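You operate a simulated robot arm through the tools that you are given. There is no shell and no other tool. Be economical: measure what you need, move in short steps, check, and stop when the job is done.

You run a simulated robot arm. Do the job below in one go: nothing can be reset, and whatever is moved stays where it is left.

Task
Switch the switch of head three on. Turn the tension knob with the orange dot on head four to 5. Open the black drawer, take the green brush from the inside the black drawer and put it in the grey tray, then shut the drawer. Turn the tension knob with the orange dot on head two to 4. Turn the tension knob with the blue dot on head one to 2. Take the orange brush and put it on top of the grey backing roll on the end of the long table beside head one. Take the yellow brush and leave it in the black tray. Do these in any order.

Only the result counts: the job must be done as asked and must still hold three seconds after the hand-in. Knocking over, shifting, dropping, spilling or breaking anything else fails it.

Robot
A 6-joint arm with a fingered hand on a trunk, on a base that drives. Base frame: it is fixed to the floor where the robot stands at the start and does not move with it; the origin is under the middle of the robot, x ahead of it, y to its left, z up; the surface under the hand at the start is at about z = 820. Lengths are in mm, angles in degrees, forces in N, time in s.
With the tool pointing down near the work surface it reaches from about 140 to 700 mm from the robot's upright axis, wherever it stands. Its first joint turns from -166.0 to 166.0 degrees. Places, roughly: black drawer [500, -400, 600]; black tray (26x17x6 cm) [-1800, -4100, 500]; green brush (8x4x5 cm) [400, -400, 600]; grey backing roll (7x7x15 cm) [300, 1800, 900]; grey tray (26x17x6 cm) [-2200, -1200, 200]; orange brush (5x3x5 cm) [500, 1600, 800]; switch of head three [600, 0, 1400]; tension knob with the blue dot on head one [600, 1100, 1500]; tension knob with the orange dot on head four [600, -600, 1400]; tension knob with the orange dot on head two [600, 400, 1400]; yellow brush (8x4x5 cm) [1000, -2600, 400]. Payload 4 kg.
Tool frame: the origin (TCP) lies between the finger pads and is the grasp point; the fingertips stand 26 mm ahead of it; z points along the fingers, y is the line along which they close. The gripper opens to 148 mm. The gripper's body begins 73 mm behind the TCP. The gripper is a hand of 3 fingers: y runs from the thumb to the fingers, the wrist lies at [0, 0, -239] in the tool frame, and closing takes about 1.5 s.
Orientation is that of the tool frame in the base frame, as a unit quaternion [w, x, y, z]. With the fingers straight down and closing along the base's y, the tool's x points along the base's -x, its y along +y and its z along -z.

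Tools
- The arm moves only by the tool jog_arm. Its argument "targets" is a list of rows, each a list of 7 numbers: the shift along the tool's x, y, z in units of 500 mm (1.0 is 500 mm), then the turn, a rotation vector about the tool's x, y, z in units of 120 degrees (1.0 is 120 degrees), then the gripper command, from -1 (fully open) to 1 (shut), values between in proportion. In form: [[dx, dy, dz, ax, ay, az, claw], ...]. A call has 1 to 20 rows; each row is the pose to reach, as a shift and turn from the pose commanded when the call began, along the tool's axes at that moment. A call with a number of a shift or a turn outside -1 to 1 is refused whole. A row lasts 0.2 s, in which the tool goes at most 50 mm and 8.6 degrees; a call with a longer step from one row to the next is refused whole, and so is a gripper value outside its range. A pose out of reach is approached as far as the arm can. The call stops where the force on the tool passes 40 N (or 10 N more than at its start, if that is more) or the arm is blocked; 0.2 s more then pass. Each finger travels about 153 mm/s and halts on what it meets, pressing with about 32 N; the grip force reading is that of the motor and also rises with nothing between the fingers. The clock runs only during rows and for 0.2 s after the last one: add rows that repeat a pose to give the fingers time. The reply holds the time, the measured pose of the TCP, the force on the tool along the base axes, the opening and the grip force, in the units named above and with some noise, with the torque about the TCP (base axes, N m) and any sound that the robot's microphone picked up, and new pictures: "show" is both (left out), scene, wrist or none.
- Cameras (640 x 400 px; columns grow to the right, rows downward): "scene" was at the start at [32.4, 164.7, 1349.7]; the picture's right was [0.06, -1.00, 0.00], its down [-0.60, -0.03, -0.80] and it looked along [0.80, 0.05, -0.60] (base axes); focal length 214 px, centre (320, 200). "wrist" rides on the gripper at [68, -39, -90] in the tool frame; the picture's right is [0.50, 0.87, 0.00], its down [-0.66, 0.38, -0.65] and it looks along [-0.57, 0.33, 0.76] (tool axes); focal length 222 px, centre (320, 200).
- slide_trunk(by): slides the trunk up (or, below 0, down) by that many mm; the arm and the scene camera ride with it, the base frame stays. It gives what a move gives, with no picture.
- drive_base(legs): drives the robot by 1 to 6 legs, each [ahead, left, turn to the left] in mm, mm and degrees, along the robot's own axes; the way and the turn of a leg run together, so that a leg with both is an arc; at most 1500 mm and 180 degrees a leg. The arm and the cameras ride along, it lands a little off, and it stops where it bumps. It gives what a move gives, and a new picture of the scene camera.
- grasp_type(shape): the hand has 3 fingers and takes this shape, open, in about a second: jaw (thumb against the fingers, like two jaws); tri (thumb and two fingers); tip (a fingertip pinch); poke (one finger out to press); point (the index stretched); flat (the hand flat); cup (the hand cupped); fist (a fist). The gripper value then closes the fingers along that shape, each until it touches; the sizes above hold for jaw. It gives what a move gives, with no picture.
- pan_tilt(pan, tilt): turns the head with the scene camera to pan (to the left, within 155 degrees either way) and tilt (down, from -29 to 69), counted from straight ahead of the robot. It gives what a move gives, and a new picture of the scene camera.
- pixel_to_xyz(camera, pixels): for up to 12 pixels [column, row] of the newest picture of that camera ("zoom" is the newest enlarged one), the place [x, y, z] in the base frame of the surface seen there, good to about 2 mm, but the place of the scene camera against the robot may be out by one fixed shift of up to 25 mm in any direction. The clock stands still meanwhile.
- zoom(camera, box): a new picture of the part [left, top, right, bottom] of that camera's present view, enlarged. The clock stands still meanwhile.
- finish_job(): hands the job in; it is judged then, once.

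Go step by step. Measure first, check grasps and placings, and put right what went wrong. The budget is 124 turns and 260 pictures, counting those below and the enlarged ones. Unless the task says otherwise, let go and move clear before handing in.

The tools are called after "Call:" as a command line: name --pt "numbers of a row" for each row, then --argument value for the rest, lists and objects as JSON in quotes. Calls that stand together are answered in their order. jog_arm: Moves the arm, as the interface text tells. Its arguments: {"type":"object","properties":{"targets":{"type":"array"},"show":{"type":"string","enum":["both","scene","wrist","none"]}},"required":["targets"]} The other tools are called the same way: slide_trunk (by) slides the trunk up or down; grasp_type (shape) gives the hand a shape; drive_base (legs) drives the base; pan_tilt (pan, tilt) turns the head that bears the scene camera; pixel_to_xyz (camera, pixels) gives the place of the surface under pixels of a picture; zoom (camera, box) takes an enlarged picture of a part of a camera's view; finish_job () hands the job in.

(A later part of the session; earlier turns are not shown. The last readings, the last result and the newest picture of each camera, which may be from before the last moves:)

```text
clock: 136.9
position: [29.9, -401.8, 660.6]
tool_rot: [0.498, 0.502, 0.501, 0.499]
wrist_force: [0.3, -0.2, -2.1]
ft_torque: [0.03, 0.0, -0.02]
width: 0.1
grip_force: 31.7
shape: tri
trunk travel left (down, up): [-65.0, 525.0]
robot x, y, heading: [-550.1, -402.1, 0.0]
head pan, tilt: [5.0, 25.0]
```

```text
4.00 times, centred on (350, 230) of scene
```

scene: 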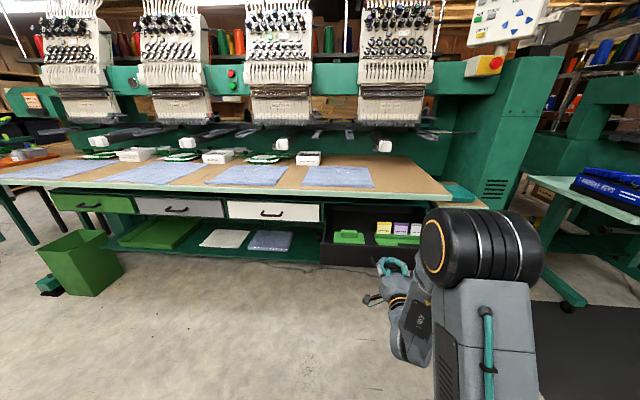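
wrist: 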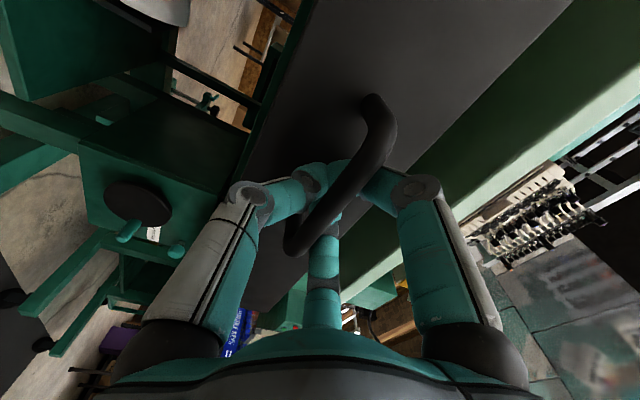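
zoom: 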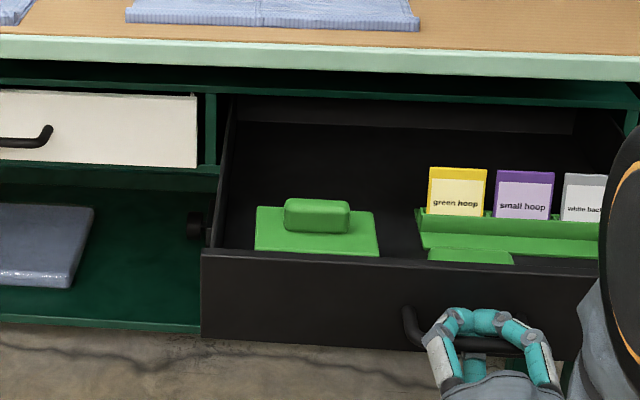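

The drawer is out ~280 mm. I open the fingers and drive back to leave the handle.

Call:
jog_arm --pt "0 0 0 0 0 0 0.6" --pt "0 0 0 0 0 0 0.2" --pt "0 0 0 0 0 0 0" --pt "0 0 0 0 0 0 0" --show "none"

Call:
drive_base --legs '[[-150, 0, 0]]'

Call:
jog_arm --pt "0 0 0 0 0 -0.07 -0.2" --pt "0 0 0 0 0 -0.14 -0.4" --pt "0 0 0 0 0 -0.21 -0.6" --pt "0 0 0 0 0 -0.28 -1" --pt "0 0 0 0 0 -0.35 -1" --pt "0 0 0 0 0 -0.42 -1" --pt "0 0 0 0 0 -0.49 -1" --pt "0 0 0 0 0 -0.56 -1" --pt "0 0 0 0 0 -0.63 -1" --pt "0 0 0 0 0 -0.7 -1" --pt "0 0 0 0 0 -0.75 -1" --show "none"

Call:
slide_trunk --by 350

Call:
pan_tilt --pan -10 --tilt 40

```text
clock: 137.9
position: [29.9, -402.0, 660.7]
tool_rot: [0.498, 0.501, 0.501, 0.5]
wrist_force: [0.1, -0.2, 0.0]
ft_torque: [-0.01, -0.01, -0.01]
width: 70.5
grip_force: 0.0
shape: jaw
trunk travel left (down, up): [-65.0, 525.0]
robot x, y, heading: [-551.2, -402.8, -0.3]
head pan, tilt: [5.0, 25.0]
```

```text
clock: 139.3
position: [-121.5, -399.8, 660.7]
tool_rot: [0.497, 0.5, 0.502, 0.5]
wrist_force: [0.0, -0.8, 0.5]
ft_torque: [-0.05, -0.01, -0.02]
width: 70.4
grip_force: 0.0
shape: jaw
trunk travel left (down, up): [-65.0, 525.0]
robot x, y, heading: [-700.7, -397.4, 0.0]
head pan, tilt: [5.0, 25.0]
```

scene: 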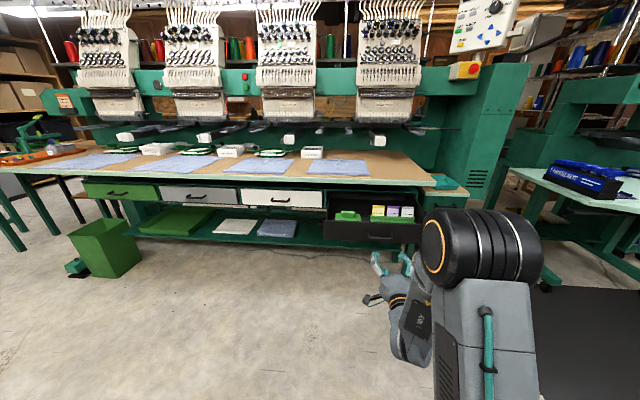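

```text
clock: 141.7
position: [-121.0, -401.4, 660.6]
tool_rot: [0.705, -0.001, 0.709, 0.001]
wrist_force: [0.6, -0.1, -0.5]
ft_torque: [0.01, 0.01, -0.03]
width: 141.8
grip_force: 0.0
shape: jaw
trunk travel left (down, up): [-65.0, 525.0]
robot x, y, heading: [-699.6, -401.7, 0.2]
head pan, tilt: [5.0, 25.0]
```

```text
clock: 145.1
position: [-121.5, -401.4, 1010.7]
tool_rot: [0.706, -0.001, 0.709, 0.002]
wrist_force: [-0.1, -0.1, -0.5]
ft_torque: [-0.02, 0.01, 0.0]
width: 141.9
grip_force: 0.0
shape: jaw
trunk travel left (down, up): [-415.0, 175.0]
robot x, y, heading: [-703.2, -401.7, 0.2]
head pan, tilt: [5.0, 25.0]
```

```text
clock: 145.8
position: [-120.1, -400.9, 1011.4]
tool_rot: [0.705, -0.001, 0.709, 0.002]
wrist_force: [1.0, -0.8, -0.5]
ft_torque: [-0.02, 0.0, 0.0]
width: 141.9
grip_force: 0.1
shape: jaw
trunk travel left (down, up): [-415.0, 175.0]
robot x, y, heading: [-702.9, -400.7, 0.0]
head pan, tilt: [-10.0, 40.0]
```

scene: 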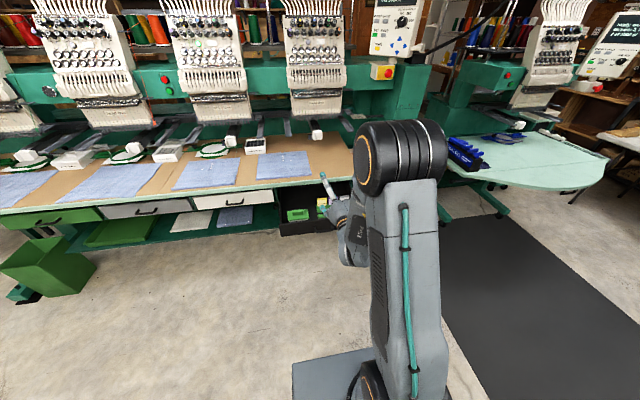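

I turn the hand to point down and measure the brush in the drawer.

Call:
jog_arm --pt "0 0 0 0 0.07 0 -1" --pt "0 0 0 0 0.14 0 -1" --pt "0 0 0 0 0.21 0 -1" --pt "0 0 0 0 0.28 0 -1" --pt "0 0 0 0 0.35 0 -1" --pt "0 0 0 0 0.42 0 -1" --pt "0 0 0 0 0.49 0 -1" --pt "0 0 0 0 0.56 0 -1" --pt "0 0 0 0 0.63 0 -1" --pt "0 0 0 0 0.7 0 -1" --pt "0 0 0 0 0.75 0 -1" --pt "0 0 0 0 0.75 0 -1" --show "scene"

Call:
zoom --camera "scene" --box '[264, 180, 360, 240]'

Call:
pixel_to_xyz --camera "zoom" --pixels '[[215, 225], [180, 260], [280, 255], [380, 290], [120, 290], [230, 235], [320, 250]]'

```text
clock: 148.4
position: [-119.2, -401.2, 1010.0]
tool_rot: [-0.004, -0.002, 1.0, 0.0]
wrist_force: [0.1, 0.5, -0.1]
ft_torque: [-0.03, 0.02, 0.0]
width: 142.0
grip_force: 0.0
shape: jaw
trunk travel left (down, up): [-415.0, 175.0]
robot x, y, heading: [-705.3, -401.7, 0.2]
head pan, tilt: [-10.0, 40.0]
```

scene: 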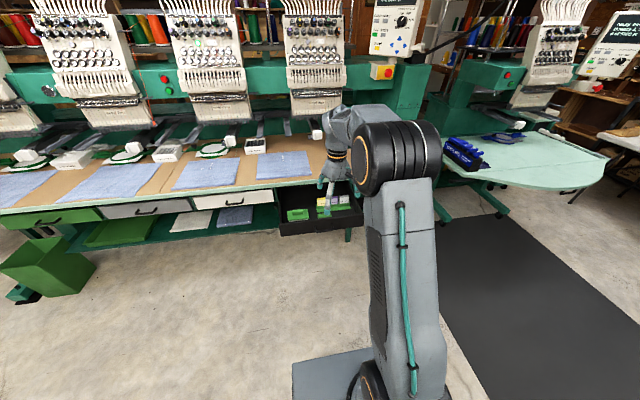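

```text
6.67 times, centred on (312, 210) of scene
```

zoom: 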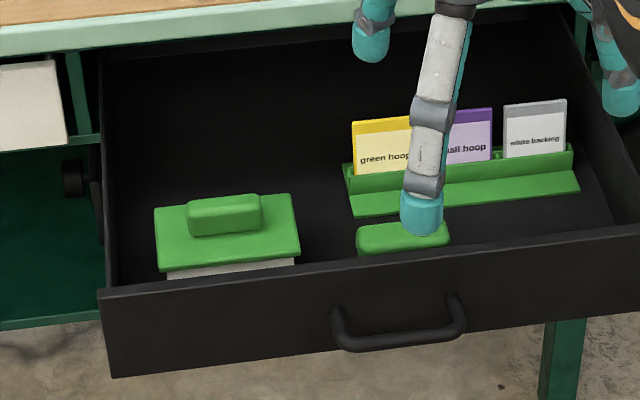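

```text
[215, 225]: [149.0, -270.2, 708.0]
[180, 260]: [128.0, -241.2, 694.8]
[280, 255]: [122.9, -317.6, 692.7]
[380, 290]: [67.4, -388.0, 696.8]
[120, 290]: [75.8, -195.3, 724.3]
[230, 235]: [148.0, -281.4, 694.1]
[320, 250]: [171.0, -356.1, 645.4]
```

The object at left is a lidded box; the brush is likely the block at zoom (400,240). I drive forward 220 to look from above with the wrist camera.

Call:
drive_base --legs '[[220, 0, 0]]'

Call:
jog_arm --pt "0 0 0.05 0 0 0 -1" --pt "0 0 0.1 0 0 0 -1" --show "wrist"

Call:
zoom --camera "wrist" --box '[160, 0, 480, 200]'

```text
clock: 150.1
position: [98.1, -400.9, 1011.7]
tool_rot: [-0.003, -0.001, 1.0, 0.002]
wrist_force: [0.8, -0.5, 0.6]
ft_torque: [0.0, 0.03, 0.0]
width: 142.0
grip_force: 0.0
shape: jaw
trunk travel left (down, up): [-415.0, 175.0]
robot x, y, heading: [-483.3, -398.7, 0.0]
head pan, tilt: [-10.0, 40.0]
```

scene: 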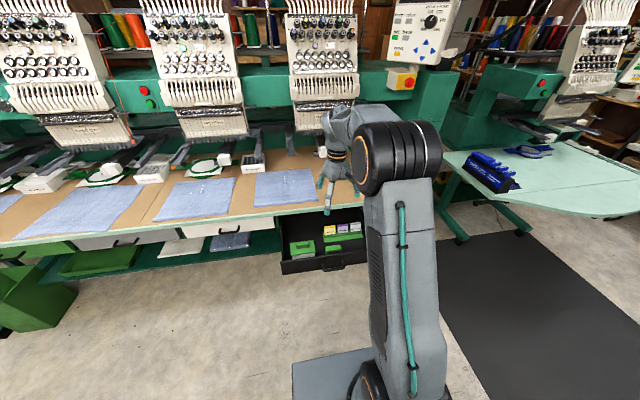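

```text
clock: 150.7
position: [98.9, -398.6, 960.5]
tool_rot: [-0.003, -0.002, 1.0, 0.001]
wrist_force: [0.4, -0.3, -0.7]
ft_torque: [-0.05, 0.0, -0.03]
width: 142.2
grip_force: 0.0
shape: jaw
trunk travel left (down, up): [-415.0, 175.0]
robot x, y, heading: [-486.3, -396.3, 0.1]
head pan, tilt: [-10.0, 40.0]
```

wrist: 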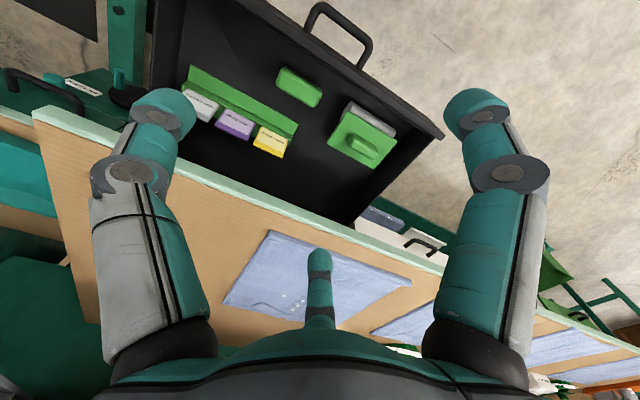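

```text
2.00 times, centred on (320, 100) of wrist
```

zoom: 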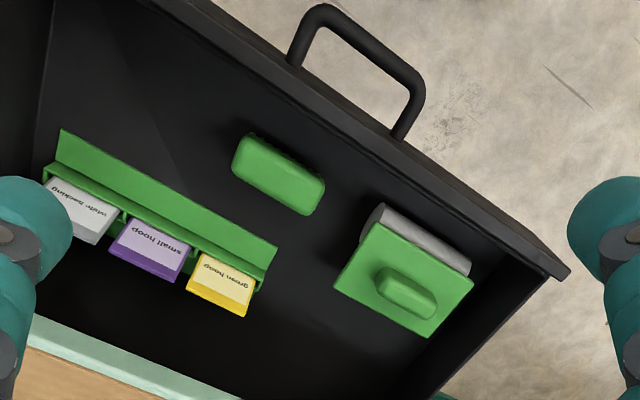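

The green brush is at zoom px (278,175), long side along y. I measure it and its surroundings.

Call:
pixel_to_xyz --camera "zoom" --pixels '[[245, 150], [310, 190], [240, 165], [300, 205], [278, 175], [255, 145], [315, 180], [200, 195], [330, 160], [290, 90], [340, 230], [345, 285]]'

Call:
zoom --camera "wrist" --box '[267, 55, 331, 115]'

```text
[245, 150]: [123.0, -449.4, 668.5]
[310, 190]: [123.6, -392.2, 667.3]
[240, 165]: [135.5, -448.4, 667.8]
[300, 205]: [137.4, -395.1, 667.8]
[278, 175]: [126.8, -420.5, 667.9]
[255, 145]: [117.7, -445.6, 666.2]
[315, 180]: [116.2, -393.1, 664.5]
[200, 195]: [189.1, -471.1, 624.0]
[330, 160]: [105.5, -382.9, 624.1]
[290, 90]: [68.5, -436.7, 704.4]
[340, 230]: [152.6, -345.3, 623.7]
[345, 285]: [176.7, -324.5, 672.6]
```

```text
6.67 times, centred on (299, 85) of wrist
```

zoom: 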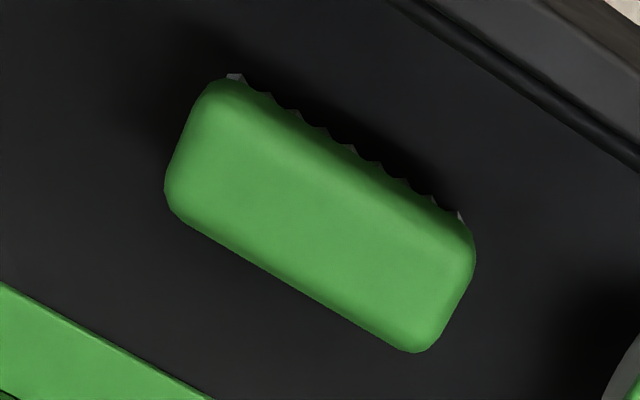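

The brush spans roughly x 107–146, y −460…−381, top 668. Since two spread fingers straddle 80 mm, I test the "tip" shape and look.

Call:
grasp_type --shape "tip"

Call:
jog_arm --pt "0 0 0 0 0 0 -1" --pt "0 0 0 0 0 0 -1" --show "wrist"

Call:
pixel_to_xyz --camera "wrist" --pixels '[[165, 105], [475, 105], [320, 255], [250, 150], [390, 150]]'

```text
clock: 151.6
position: [99.8, -398.9, 961.8]
tool_rot: [-0.002, -0.001, 1.0, 0.001]
wrist_force: [-0.1, 0.0, 0.7]
ft_torque: [-0.02, -0.01, 0.01]
width: 148.0
grip_force: 0.1
shape: tip
trunk travel left (down, up): [-415.0, 175.0]
robot x, y, heading: [-484.1, -399.9, 0.4]
head pan, tilt: [-10.0, 40.0]
```

```text
clock: 152.2
position: [99.1, -400.0, 960.2]
tool_rot: [-0.003, -0.002, 1.0, 0.001]
wrist_force: [0.7, 0.5, -0.6]
ft_torque: [0.0, 0.0, 0.0]
width: 147.7
grip_force: 0.0
shape: tip
trunk travel left (down, up): [-415.0, 175.0]
robot x, y, heading: [-483.7, -396.9, 0.1]
head pan, tilt: [-10.0, 40.0]
```

wrist: 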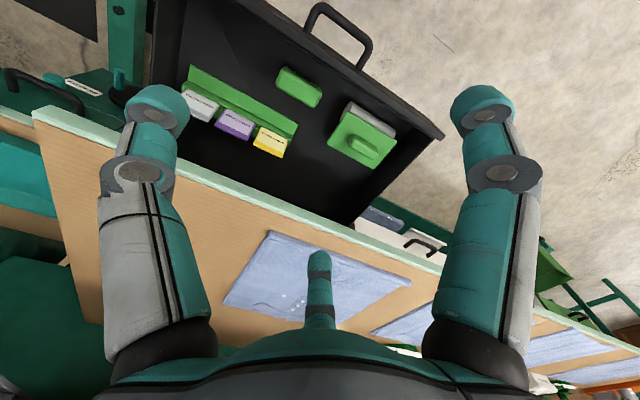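

```text
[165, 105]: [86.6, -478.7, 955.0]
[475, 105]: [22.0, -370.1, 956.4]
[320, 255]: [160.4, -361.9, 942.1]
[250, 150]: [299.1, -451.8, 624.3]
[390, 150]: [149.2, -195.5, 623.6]
```

"Tip" opens just like jaw: three fingers at 120°. I measure the drawer's front wall inner face for clearance.

Call:
pixel_to_xyz --camera "wrist" --pixels '[[325, 52], [325, 56], [325, 60], [325, 64], [325, 68], [325, 72], [325, 78], [290, 105], [283, 70], [317, 88], [280, 80], [311, 101]]'

```text
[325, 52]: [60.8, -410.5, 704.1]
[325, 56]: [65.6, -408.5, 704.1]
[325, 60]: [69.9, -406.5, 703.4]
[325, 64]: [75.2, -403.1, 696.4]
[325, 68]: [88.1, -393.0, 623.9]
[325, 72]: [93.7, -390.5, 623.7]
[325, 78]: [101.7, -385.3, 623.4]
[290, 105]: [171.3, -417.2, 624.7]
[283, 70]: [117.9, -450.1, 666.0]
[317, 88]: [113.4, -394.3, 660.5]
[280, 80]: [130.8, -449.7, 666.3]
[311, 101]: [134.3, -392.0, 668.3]
```

The wall's inner face is at x≈75 and the brush front at ≈110. I'll grasp with the thumb on the far side and the palm tilted away from the wall; first I reposition so this yaw is reachable.

Call:
drive_base --legs '[[0, -300, 0], [100, 0, 0]]'

Call:
jog_arm --pt "0.012 0.05 0 0 0 -0.05 -0.8" --pt "0.025 0.1 0 0 0 -0.12 -0.6" --pt "0.038 0.15 0 0 0 -0.19 -0.4" --pt "0.05 0.2 0 0 0 -0.26 -0.4" --pt "0.063 0.25 0 0 0 -0.33 -0.4" --pt "0.076 0.3 0 0 0 -0.4 -0.4" --pt "0.088 0.35 0 0 0 -0.47 -0.4" --pt "0.1 0.4 0 0 0 -0.54 -0.4" --pt "0.113 0.45 0 0 0 -0.61 -0.4" --pt "0.126 0.5 0 0 0 -0.68 -0.4" --pt "0.138 0.56 0 0 0 -0.75 -0.4" --pt "0.138 0.56 0 0 0 -0.75 -0.4" --show "wrist"

```text
clock: 155.0
position: [199.5, -700.0, 961.2]
tool_rot: [-0.003, -0.003, 1.0, 0.001]
wrist_force: [0.5, -0.5, 0.5]
ft_torque: [0.0, -0.01, 0.0]
width: 148.2
grip_force: 0.0
shape: tip
trunk travel left (down, up): [-415.0, 175.0]
robot x, y, heading: [-380.4, -700.0, 0.3]
head pan, tilt: [-10.0, 40.0]
```

scene: 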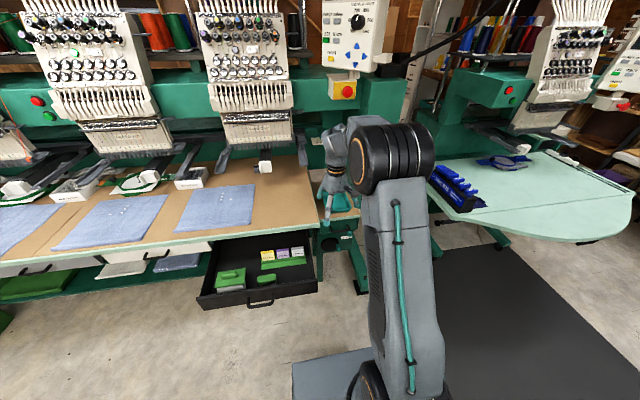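

```text
clock: 157.6
position: [128.3, -419.3, 961.2]
tool_rot: [0.001, 0.71, -0.705, -0.002]
wrist_force: [0.1, 0.3, -0.2]
ft_torque: [-0.02, 0.01, -0.02]
width: 104.0
grip_force: 0.0
shape: tip
trunk travel left (down, up): [-415.0, 175.0]
robot x, y, heading: [-386.7, -702.0, 0.4]
head pan, tilt: [-10.0, 40.0]
```

wrist: 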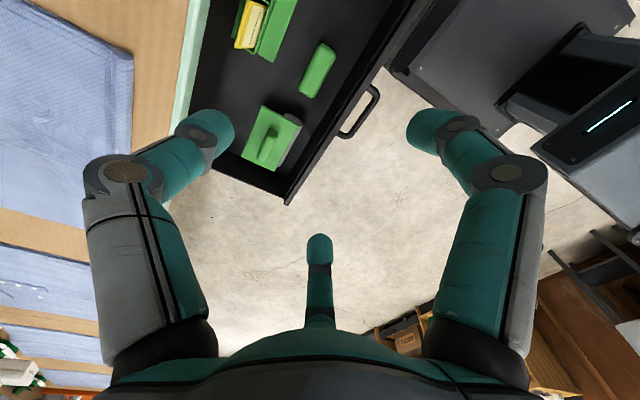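

I tilt 8° and descend to z 770 with TCP x≈132, then recheck clearances.

Call:
jog_arm --pt "0 -0.004 0.08 -0.02 0 0 -0.4" --pt "0 -0.008 0.17 -0.04 0 0 -0.3" --pt "0 -0.008 0.26 -0.067 0 0 -0.25" --pt "0 -0.008 0.33 -0.067 0 0 -0.2" --pt "0 -0.008 0.38 -0.067 0 0 -0.2" --pt "0 -0.008 0.38 -0.067 0 0 -0.2"

Call:
zoom --camera "wrist" --box '[200, 20, 440, 170]'

Call:
pixel_to_xyz --camera "wrist" --pixels '[[240, 140], [400, 135], [320, 225], [410, 145], [440, 160], [460, 165], [220, 150]]'

```text
clock: 159.0
position: [130.4, -420.8, 769.1]
tool_rot: [0.052, 0.708, -0.702, -0.052]
wrist_force: [0.2, 0.3, -0.1]
ft_torque: [0.0, -0.04, 0.01]
width: 89.4
grip_force: 0.0
shape: tip
trunk travel left (down, up): [-415.0, 175.0]
robot x, y, heading: [-383.4, -701.1, 0.5]
head pan, tilt: [-10.0, 40.0]
```

scene: 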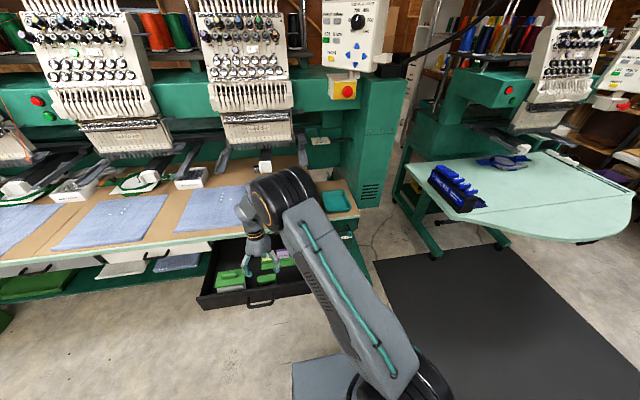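
wrist: 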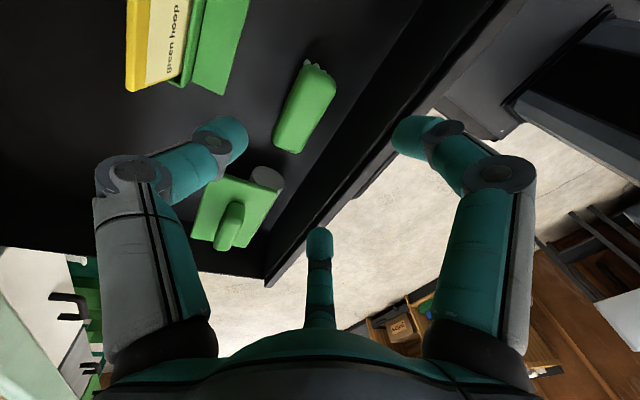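

```text
2.67 times, centred on (320, 95) of wrist
```

zoom: 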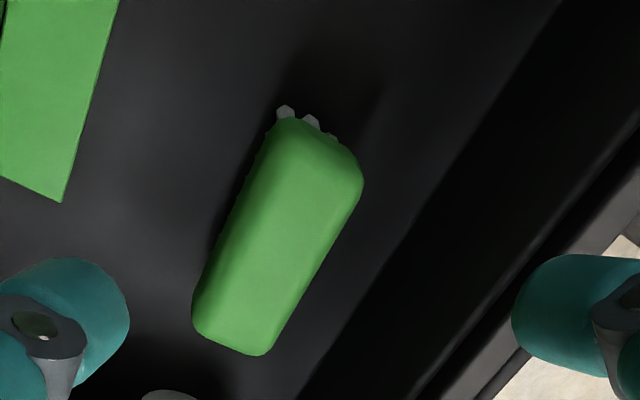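

```text
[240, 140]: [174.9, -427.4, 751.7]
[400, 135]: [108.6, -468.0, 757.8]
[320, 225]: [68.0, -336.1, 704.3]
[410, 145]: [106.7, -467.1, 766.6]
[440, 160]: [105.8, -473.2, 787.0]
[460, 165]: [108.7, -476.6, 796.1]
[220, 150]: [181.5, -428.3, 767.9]
```

Call:
pixel_to_xyz --camera "zoom" --pixels '[[280, 140], [355, 175], [200, 320], [265, 345], [278, 240], [240, 220], [315, 260], [310, 130], [232, 345]]'

```text
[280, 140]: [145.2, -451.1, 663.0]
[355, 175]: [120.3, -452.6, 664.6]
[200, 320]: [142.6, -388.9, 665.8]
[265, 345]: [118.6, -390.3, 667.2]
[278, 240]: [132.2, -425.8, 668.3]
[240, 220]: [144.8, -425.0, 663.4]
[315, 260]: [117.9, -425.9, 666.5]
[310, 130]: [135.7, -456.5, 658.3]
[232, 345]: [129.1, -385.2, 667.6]
```

Brush centre (131.5, −421), A-finger well clear of the wall. I descend 103 mm vertically with slightly wider opening, then close.

Call:
jog_arm --pt "0 -0.008 0.06 0 0 0 -0.35" --pt "0 -0.018 0.12 0 0 0 -0.35" --pt "0 -0.027 0.17 0 0 0 -0.35" --pt "0 -0.0318 0.2036 0 0 0 -0.35" --pt "0 -0.0318 0.2036 0 0 0 -0.35" --show "wrist"

Call:
zoom --camera "wrist" --box '[200, 40, 440, 190]'

```text
clock: 160.2
position: [132.7, -419.8, 667.9]
tool_rot: [0.052, 0.707, -0.703, -0.052]
wrist_force: [-0.3, 0.5, -0.4]
ft_torque: [0.01, 0.04, 0.02]
width: 99.7
grip_force: 0.0
shape: tip
trunk travel left (down, up): [-415.0, 175.0]
robot x, y, heading: [-381.1, -698.2, 0.1]
head pan, tilt: [-10.0, 40.0]
```

wrist: 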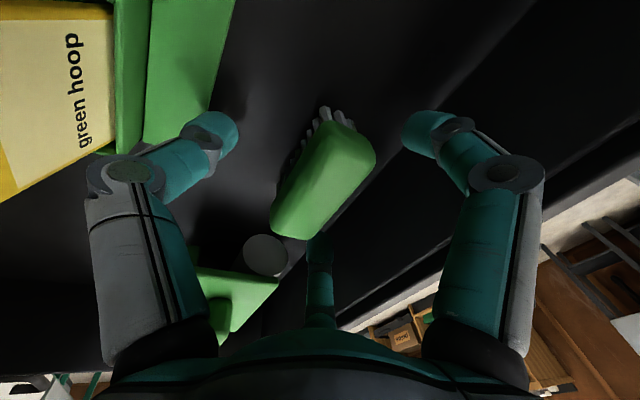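

```text
2.67 times, centred on (320, 115) of wrist
```

zoom: 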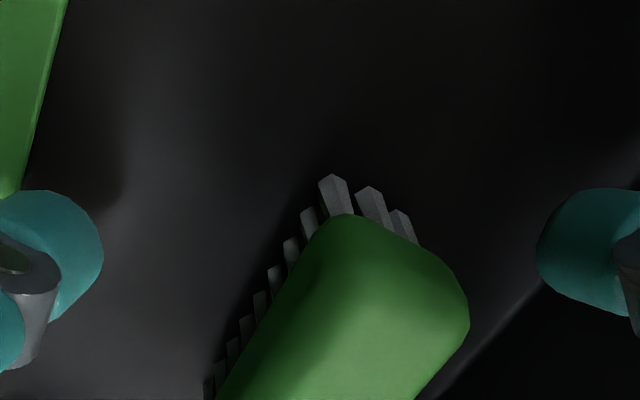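

All three fingers surround the brush freely. I close.

Call:
jog_arm --pt "0 0 0 0 0 0 -0.1" --pt "0 0 0 0 0 0 0.1" --pt "0 0 0 0 0 0 0.3" --pt "0 0 0 0 0 0 0.6" --pt "0 0 0 0 0 0 1" --pt "0 0 0 0 0 0 1" --pt "0 0 0 0 0 0 1" --show "wrist"

Call:
zoom --camera "wrist" --box '[200, 40, 440, 240]'

```text
clock: 161.8
position: [132.1, -420.2, 667.3]
tool_rot: [0.051, 0.707, -0.703, -0.052]
wrist_force: [0.4, -0.1, -0.8]
ft_torque: [0.04, 0.03, 0.01]
width: 30.1
grip_force: 31.0
shape: tip
trunk travel left (down, up): [-415.0, 175.0]
robot x, y, heading: [-380.7, -700.0, 0.3]
head pan, tilt: [-10.0, 40.0]
```

wrist: 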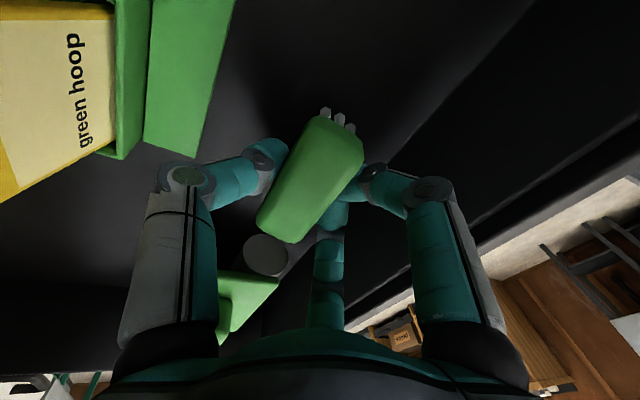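

```text
2.00 times, centred on (320, 140) of wrist
```

zoom: 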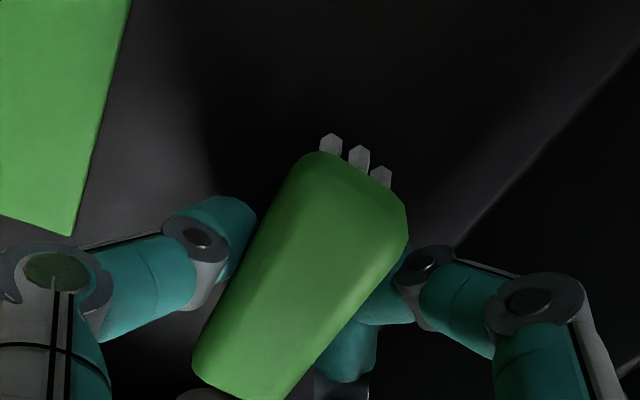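

Firm grip across the short side. I lift straight up 200 mm.

Call:
jog_arm --pt "0 0.0056 -0.04 0 0 0 1" --pt "0 0.0139 -0.1 0 0 0 1" --pt "0 0.0236 -0.17 0 0 0 1" --pt "0 0.0334 -0.24 0 0 0 1" --pt "0 0.0445 -0.32 0 0 0 1" --pt "0 0.0556 -0.396 0 0 0 1"

```text
clock: 163.2
position: [132.6, -420.8, 867.0]
tool_rot: [-0.051, -0.705, 0.706, 0.048]
wrist_force: [0.2, 0.1, -0.5]
ft_torque: [-0.03, 0.04, 0.0]
width: 29.8
grip_force: 32.0
shape: tip
trunk travel left (down, up): [-415.0, 175.0]
robot x, y, heading: [-381.7, -701.1, 0.2]
head pan, tilt: [-10.0, 40.0]
```

scene: 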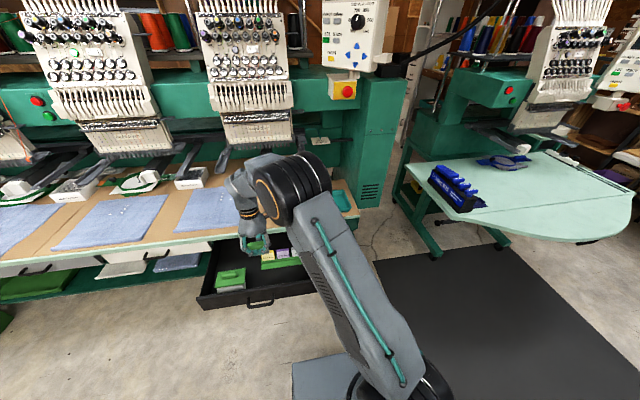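
wrist: 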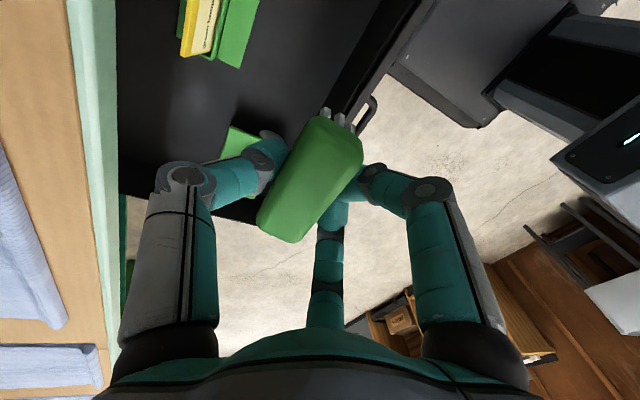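

The brush is lifted clear. I back away from the table and look behind for the grey tray.

Call:
drive_base --legs '[[-600, 0, 0]]'

Call:
pan_tilt --pan -150 --tilt 25

Call:
pan_tilt --pan 150 --tilt 25

```text
clock: 166.6
position: [-465.0, -423.4, 867.3]
tool_rot: [0.05, 0.706, -0.705, -0.048]
wrist_force: [-0.3, 0.0, -1.0]
ft_torque: [-0.03, -0.01, 0.02]
width: 29.8
grip_force: 31.6
shape: tip
trunk travel left (down, up): [-415.0, 175.0]
robot x, y, heading: [-984.7, -700.3, 0.7]
head pan, tilt: [-10.0, 40.0]
```

scene: 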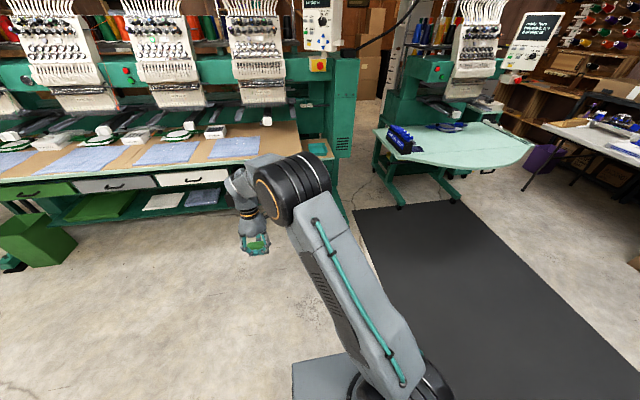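

```text
clock: 168.8
position: [-464.7, -423.4, 867.5]
tool_rot: [0.051, 0.706, -0.704, -0.048]
wrist_force: [-0.2, 1.1, -0.3]
ft_torque: [0.02, 0.0, 0.01]
width: 29.7
grip_force: 31.9
shape: tip
trunk travel left (down, up): [-415.0, 175.0]
robot x, y, heading: [-979.9, -708.6, 0.5]
head pan, tilt: [-150.0, 25.0]
```

scene: 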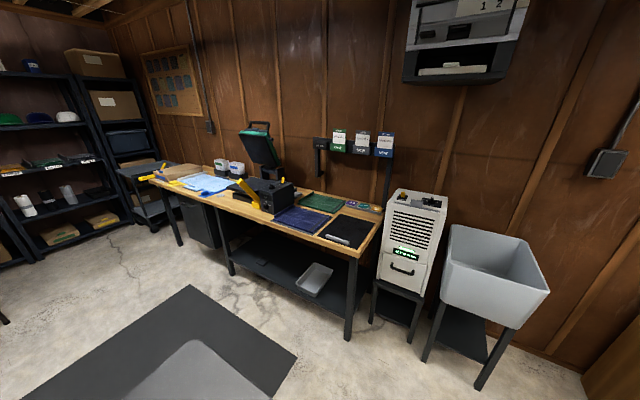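

```text
clock: 172.9
position: [-466.2, -423.0, 866.9]
tool_rot: [-0.05, -0.705, 0.705, 0.047]
wrist_force: [-0.7, -0.7, -0.8]
ft_torque: [0.01, 0.01, 0.02]
width: 29.7
grip_force: 32.0
shape: tip
trunk travel left (down, up): [-415.0, 175.0]
robot x, y, heading: [-978.7, -703.9, 0.4]
head pan, tilt: [150.0, 25.0]
```

scene: 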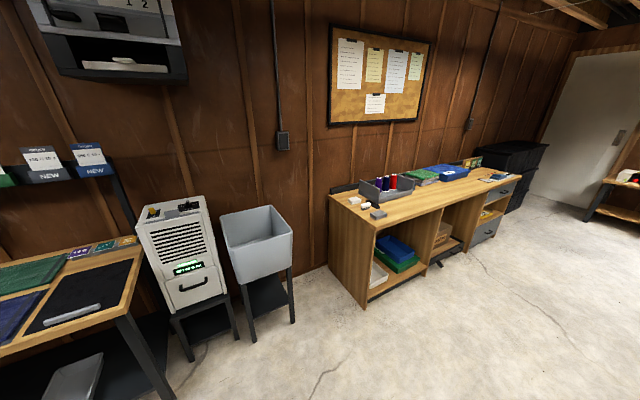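

A grey tray lies on the low shelf of the heat-press bench (first view px 315,280). I look back there and measure.

Call:
pan_tilt --pan -150 --tilt 30

Call:
zoom --camera "scene" --box '[220, 160, 412, 320]'

```text
clock: 177.0
position: [-466.5, -423.7, 867.0]
tool_rot: [0.05, 0.706, -0.705, -0.047]
wrist_force: [-0.2, -0.8, -1.1]
ft_torque: [0.0, 0.0, 0.03]
width: 29.8
grip_force: 31.8
shape: tip
trunk travel left (down, up): [-415.0, 175.0]
robot x, y, heading: [-981.8, -701.8, 0.9]
head pan, tilt: [-150.0, 30.0]
```

scene: 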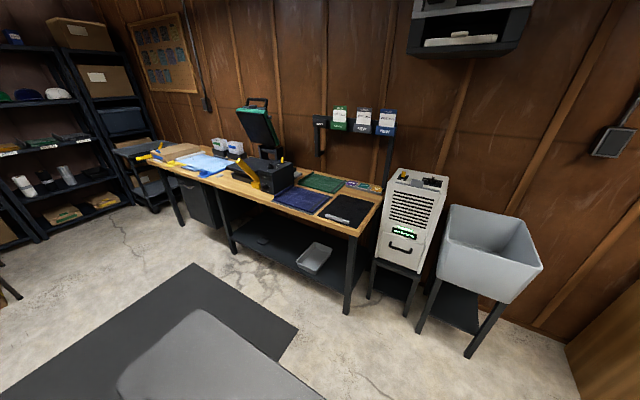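

```text
2.50 times, centred on (316, 240) of scene
```

zoom: 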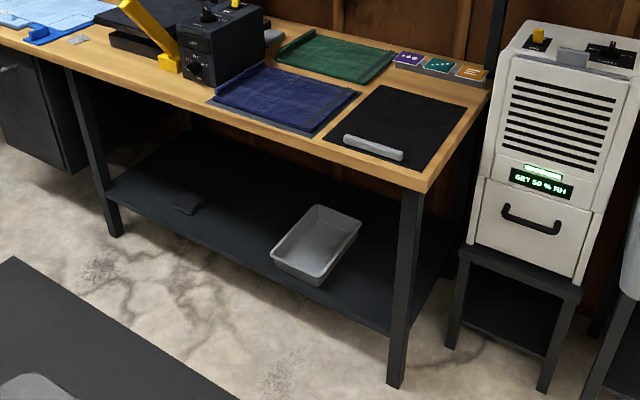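

Call:
pixel_to_xyz --camera "zoom" --pixels '[[312, 250], [275, 255], [320, 210], [358, 225], [318, 283], [300, 290], [425, 190], [330, 155], [405, 370], [200, 225], [90, 80], [115, 230]]'

```text
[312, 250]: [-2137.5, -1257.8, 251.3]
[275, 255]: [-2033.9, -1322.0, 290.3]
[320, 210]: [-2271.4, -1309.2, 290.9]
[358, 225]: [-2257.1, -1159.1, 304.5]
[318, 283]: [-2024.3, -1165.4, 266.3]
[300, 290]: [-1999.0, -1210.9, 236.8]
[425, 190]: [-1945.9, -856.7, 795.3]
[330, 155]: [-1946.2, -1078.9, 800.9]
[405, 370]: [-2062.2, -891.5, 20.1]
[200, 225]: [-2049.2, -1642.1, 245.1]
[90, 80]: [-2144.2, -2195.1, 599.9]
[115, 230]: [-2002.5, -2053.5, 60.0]
```

The grey tray (true) spans x −2032…−2275, y −1165…−1320, rim z≈270, under a bench whose edge is x≈−1954, z≈775. I turn around and drive in front of it.

Call:
drive_base --legs '[[0, 0, 179.3], [290, 260, 0]]'

Call:
pan_tilt --pan 20 --tilt 40

```text
clock: 186.8
position: [-1790.3, -1230.4, 866.8]
tool_rot: [0.048, 0.712, 0.699, 0.049]
wrist_force: [0.0, 0.9, -1.6]
ft_torque: [0.01, -0.01, 0.0]
width: 29.5
grip_force: 32.0
shape: tip
trunk travel left (down, up): [-415.0, 175.0]
robot x, y, heading: [-1269.0, -958.2, 179.7]
head pan, tilt: [-150.0, 30.0]
```

scene: 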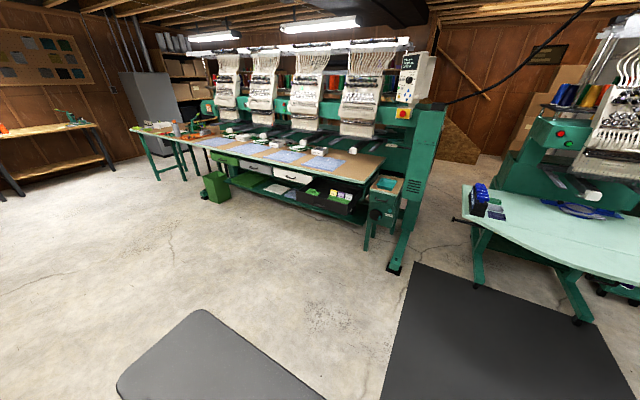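

```text
clock: 189.3
position: [-1791.5, -1233.9, 865.7]
tool_rot: [0.047, 0.711, 0.7, 0.051]
wrist_force: [-0.7, -0.3, 0.2]
ft_torque: [-0.02, -0.02, 0.0]
width: 29.3
grip_force: 31.9
shape: tip
trunk travel left (down, up): [-415.0, 175.0]
robot x, y, heading: [-1270.8, -959.1, 179.5]
head pan, tilt: [20.0, 40.0]
```

scene: 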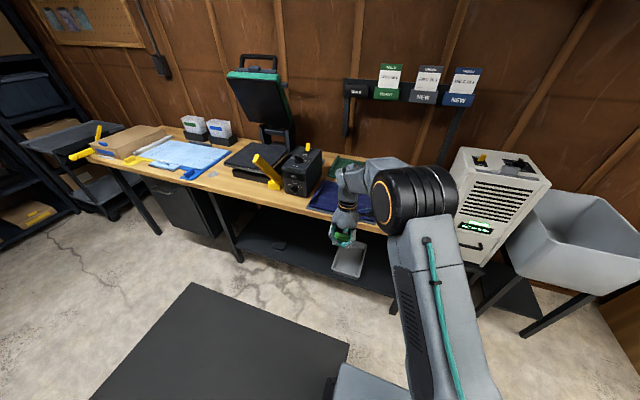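

The hand is 160 mm before the bench edge with the tray beyond (350,260). I lower the trunk 400 and tilt the tool forward 43°.

Call:
slide_trunk --by -410

Call:
jog_arm --pt "0 0 0 0.06 0 0 1" --pt "0 0 0 0.12 0 0 1" --pt "0 0 0 0.18 0 0 1" --pt "0 0 0 0.24 0 0 1" --pt "0 0 0 0.3 0 0 1" --pt "0 0 0 0.358 0 0 1" --pt "0 0 0 0.358 0 0 1"

```text
refused: -410 is not a number from -400 to 400
```

```text
clock: 190.9
position: [-1789.9, -1232.8, 866.8]
tool_rot: [-0.217, 0.679, 0.669, -0.209]
wrist_force: [-0.6, 0.3, -1.1]
ft_torque: [0.0, 0.0, -0.05]
width: 29.1
grip_force: 31.6
shape: tip
trunk travel left (down, up): [-415.0, 175.0]
robot x, y, heading: [-1271.9, -957.6, 179.8]
head pan, tilt: [20.0, 40.0]
```

scene: 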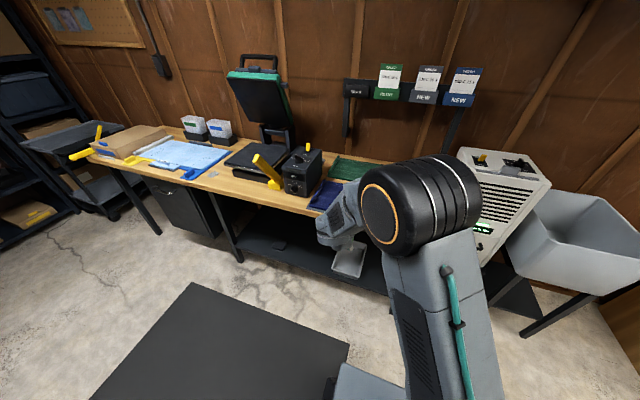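
wrist: 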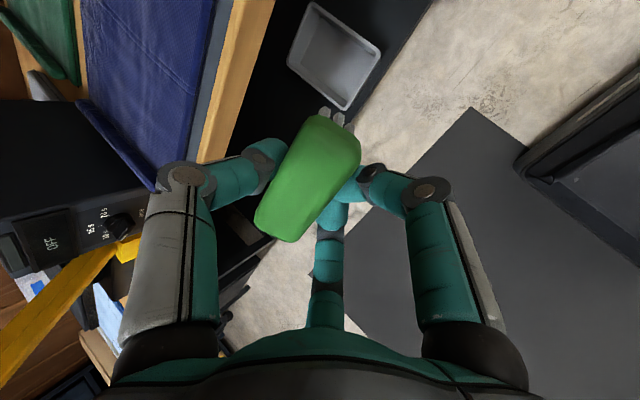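

Tool tilt is as planned and the tray is visible at wrist px (335,55). Now I lower the trunk 400.

Call:
slide_trunk --by -400

Call:
jog_arm --pt "0 0 0 0 0 0 1"

Call:
zoom --camera "wrist" --box '[200, 0, 440, 150]'

```text
clock: 194.8
position: [-1790.5, -1234.7, 467.0]
tool_rot: [-0.216, 0.68, 0.669, -0.209]
wrist_force: [1.0, -0.3, -0.9]
ft_torque: [-0.01, 0.0, 0.01]
width: 29.3
grip_force: 32.4
shape: tip
trunk travel left (down, up): [-15.0, 575.0]
robot x, y, heading: [-1269.8, -959.4, 179.4]
head pan, tilt: [20.0, 40.0]
```

```text
clock: 195.2
position: [-1791.3, -1233.9, 466.6]
tool_rot: [-0.216, 0.679, 0.67, -0.207]
wrist_force: [0.8, 0.2, -0.6]
ft_torque: [-0.01, -0.04, 0.01]
width: 29.0
grip_force: 32.0
shape: tip
trunk travel left (down, up): [-15.0, 575.0]
robot x, y, heading: [-1270.3, -960.5, 179.7]
head pan, tilt: [20.0, 40.0]
```

scene: 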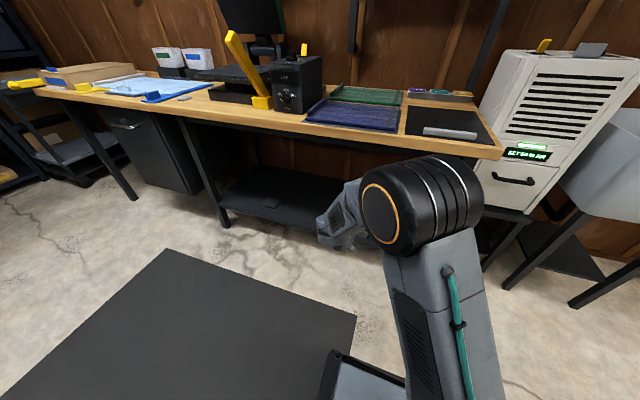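
wrist: 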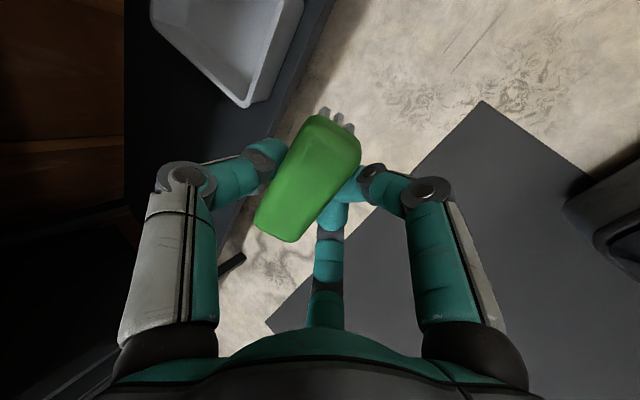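

```text
2.67 times, centred on (320, 75) of wrist
```

zoom: 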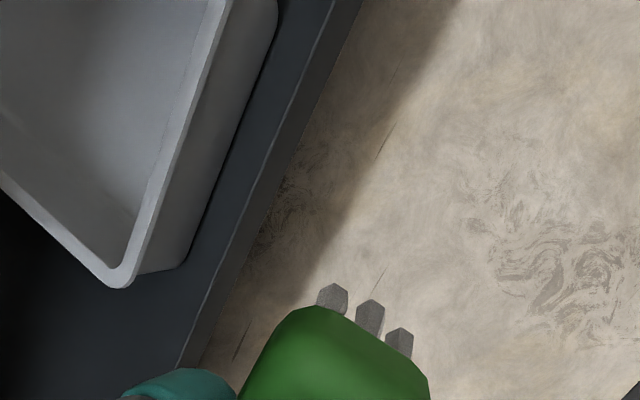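

Tray edges are visible; I measure its corner, floor and rim from the wrist camera.

Call:
pixel_to_xyz --camera "zoom" --pixels '[[120, 280], [205, 60], [20, 200], [100, 130], [160, 60], [60, 60], [200, 250], [10, 30], [150, 150], [270, 10]]'

```text
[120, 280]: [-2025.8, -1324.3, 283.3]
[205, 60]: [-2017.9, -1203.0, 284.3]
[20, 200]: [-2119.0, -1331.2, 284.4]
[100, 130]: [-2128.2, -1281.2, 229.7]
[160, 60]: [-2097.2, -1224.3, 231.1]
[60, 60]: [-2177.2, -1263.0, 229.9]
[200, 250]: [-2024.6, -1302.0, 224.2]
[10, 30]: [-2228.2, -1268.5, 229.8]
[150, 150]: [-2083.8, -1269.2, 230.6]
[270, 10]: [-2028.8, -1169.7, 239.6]
```

Tray floor z 230, rim 284, front rim x −2018, y −1330…−1165. I drive forward 250 so the hand passes under the bench above the tray.

Call:
drive_base --legs '[[250, 0, 0]]'

Call:
jog_arm --pt "0 0 0 0 0 0 1" --show "wrist"

```text
clock: 197.0
position: [-2044.0, -1231.7, 466.9]
tool_rot: [-0.217, 0.679, 0.669, -0.208]
wrist_force: [0.3, 0.3, -0.1]
ft_torque: [0.0, -0.05, -0.02]
width: 29.1
grip_force: 31.9
shape: tip
trunk travel left (down, up): [-15.0, 575.0]
robot x, y, heading: [-1524.9, -958.4, 179.3]
head pan, tilt: [20.0, 40.0]
```

scene: 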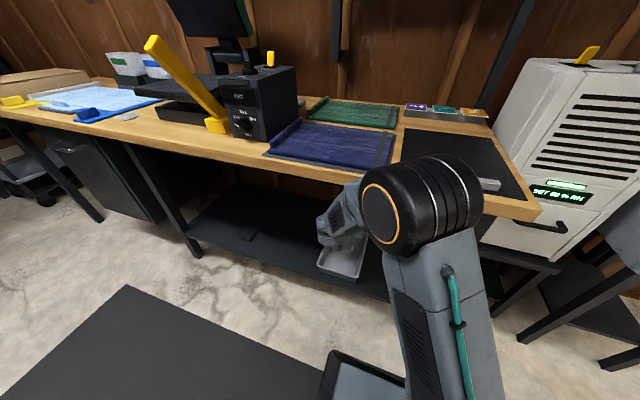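

```text
clock: 197.4
position: [-2042.2, -1234.1, 465.8]
tool_rot: [-0.218, 0.678, 0.67, -0.208]
wrist_force: [0.0, -0.5, -1.3]
ft_torque: [-0.01, 0.0, -0.04]
width: 29.4
grip_force: 32.2
shape: tip
trunk travel left (down, up): [-15.0, 575.0]
robot x, y, heading: [-1522.6, -957.0, 179.5]
head pan, tilt: [20.0, 40.0]
```

wrist: 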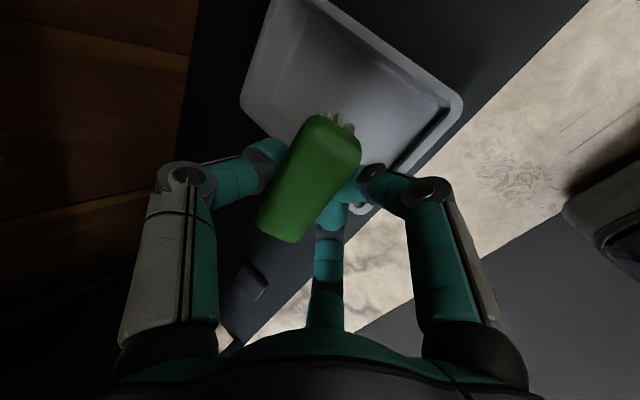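

I move in and down to z 360 above the tray.

Call:
jog_arm --pt "-0.007 -0.01 0.072 0 0 0 1" --pt "-0.0143 -0.0195 0.144 0 0 0 1" --pt "-0.0215 -0.029 0.216 0 0 0 1" --pt "-0.0286 -0.039 0.288 0 0 0 1" --pt "-0.0286 -0.039 0.288 0 0 0 1"

Call:
pixel_to_xyz --camera "wrist" --pixels '[[420, 110], [350, 60], [250, 120], [300, 60], [380, 120], [330, 110]]'

```text
clock: 198.6
position: [-2140.2, -1245.9, 357.7]
tool_rot: [-0.218, 0.679, 0.67, -0.207]
wrist_force: [1.4, 0.6, -1.0]
ft_torque: [0.01, -0.01, -0.05]
width: 29.1
grip_force: 31.6
shape: tip
trunk travel left (down, up): [-15.0, 575.0]
robot x, y, heading: [-1522.0, -960.3, 179.5]
head pan, tilt: [20.0, 40.0]
```

scene: 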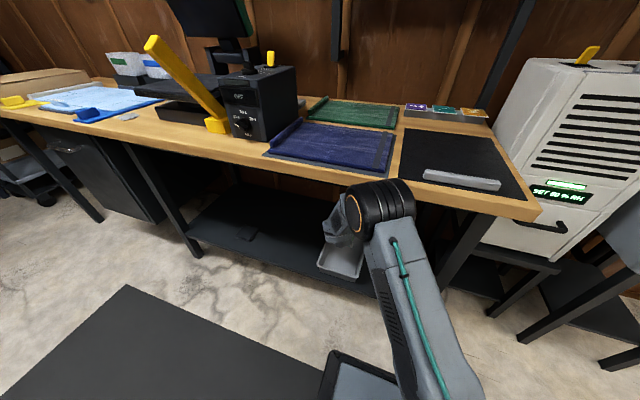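
wrist: 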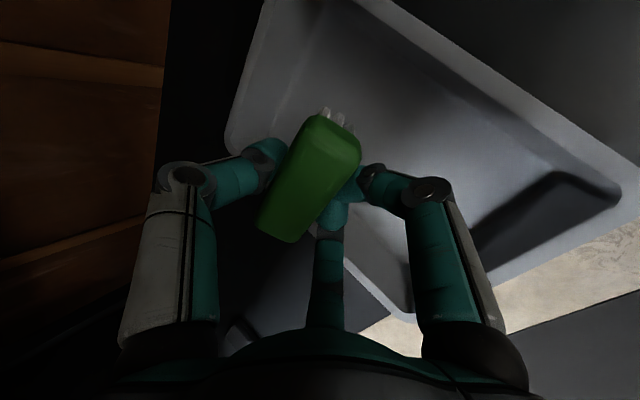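

```text
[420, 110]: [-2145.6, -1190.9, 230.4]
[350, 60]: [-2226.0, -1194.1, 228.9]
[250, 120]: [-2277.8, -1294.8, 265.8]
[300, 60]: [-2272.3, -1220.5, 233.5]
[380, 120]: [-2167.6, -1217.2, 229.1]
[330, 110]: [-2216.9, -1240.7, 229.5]
```

Straight down 53 mm keeps the knuckles above the rim; then I let go in small opening.

Call:
jog_arm --pt "0 0.02 0.029 0 0 0 1" --pt "0 0.04 0.058 0 0 0 1" --pt "0 0.061 0.0866 0 0 0 1" --pt "0 0.061 0.0866 0 0 0 1" --show "wrist"

Call:
zoom --camera "wrist" --box '[200, 60, 520, 330]'

```text
clock: 199.6
position: [-2141.9, -1244.7, 305.2]
tool_rot: [-0.217, 0.679, 0.67, -0.208]
wrist_force: [0.5, 0.4, -0.5]
ft_torque: [-0.01, 0.0, 0.02]
width: 29.0
grip_force: 31.3
shape: tip
trunk travel left (down, up): [-15.0, 575.0]
robot x, y, heading: [-1523.0, -956.9, 179.4]
head pan, tilt: [20.0, 40.0]
```

wrist: 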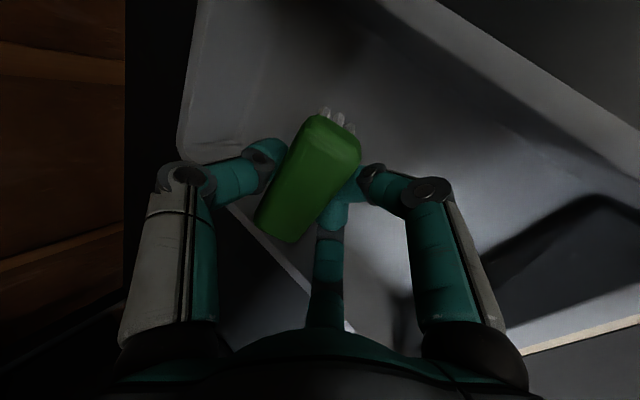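

```text
1.48 times, centred on (360, 195) of wrist
```

zoom: 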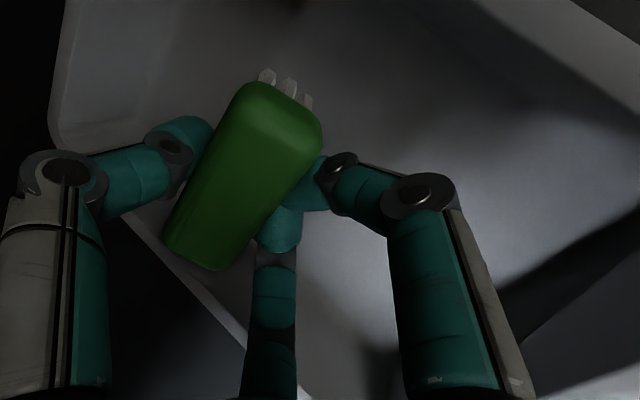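

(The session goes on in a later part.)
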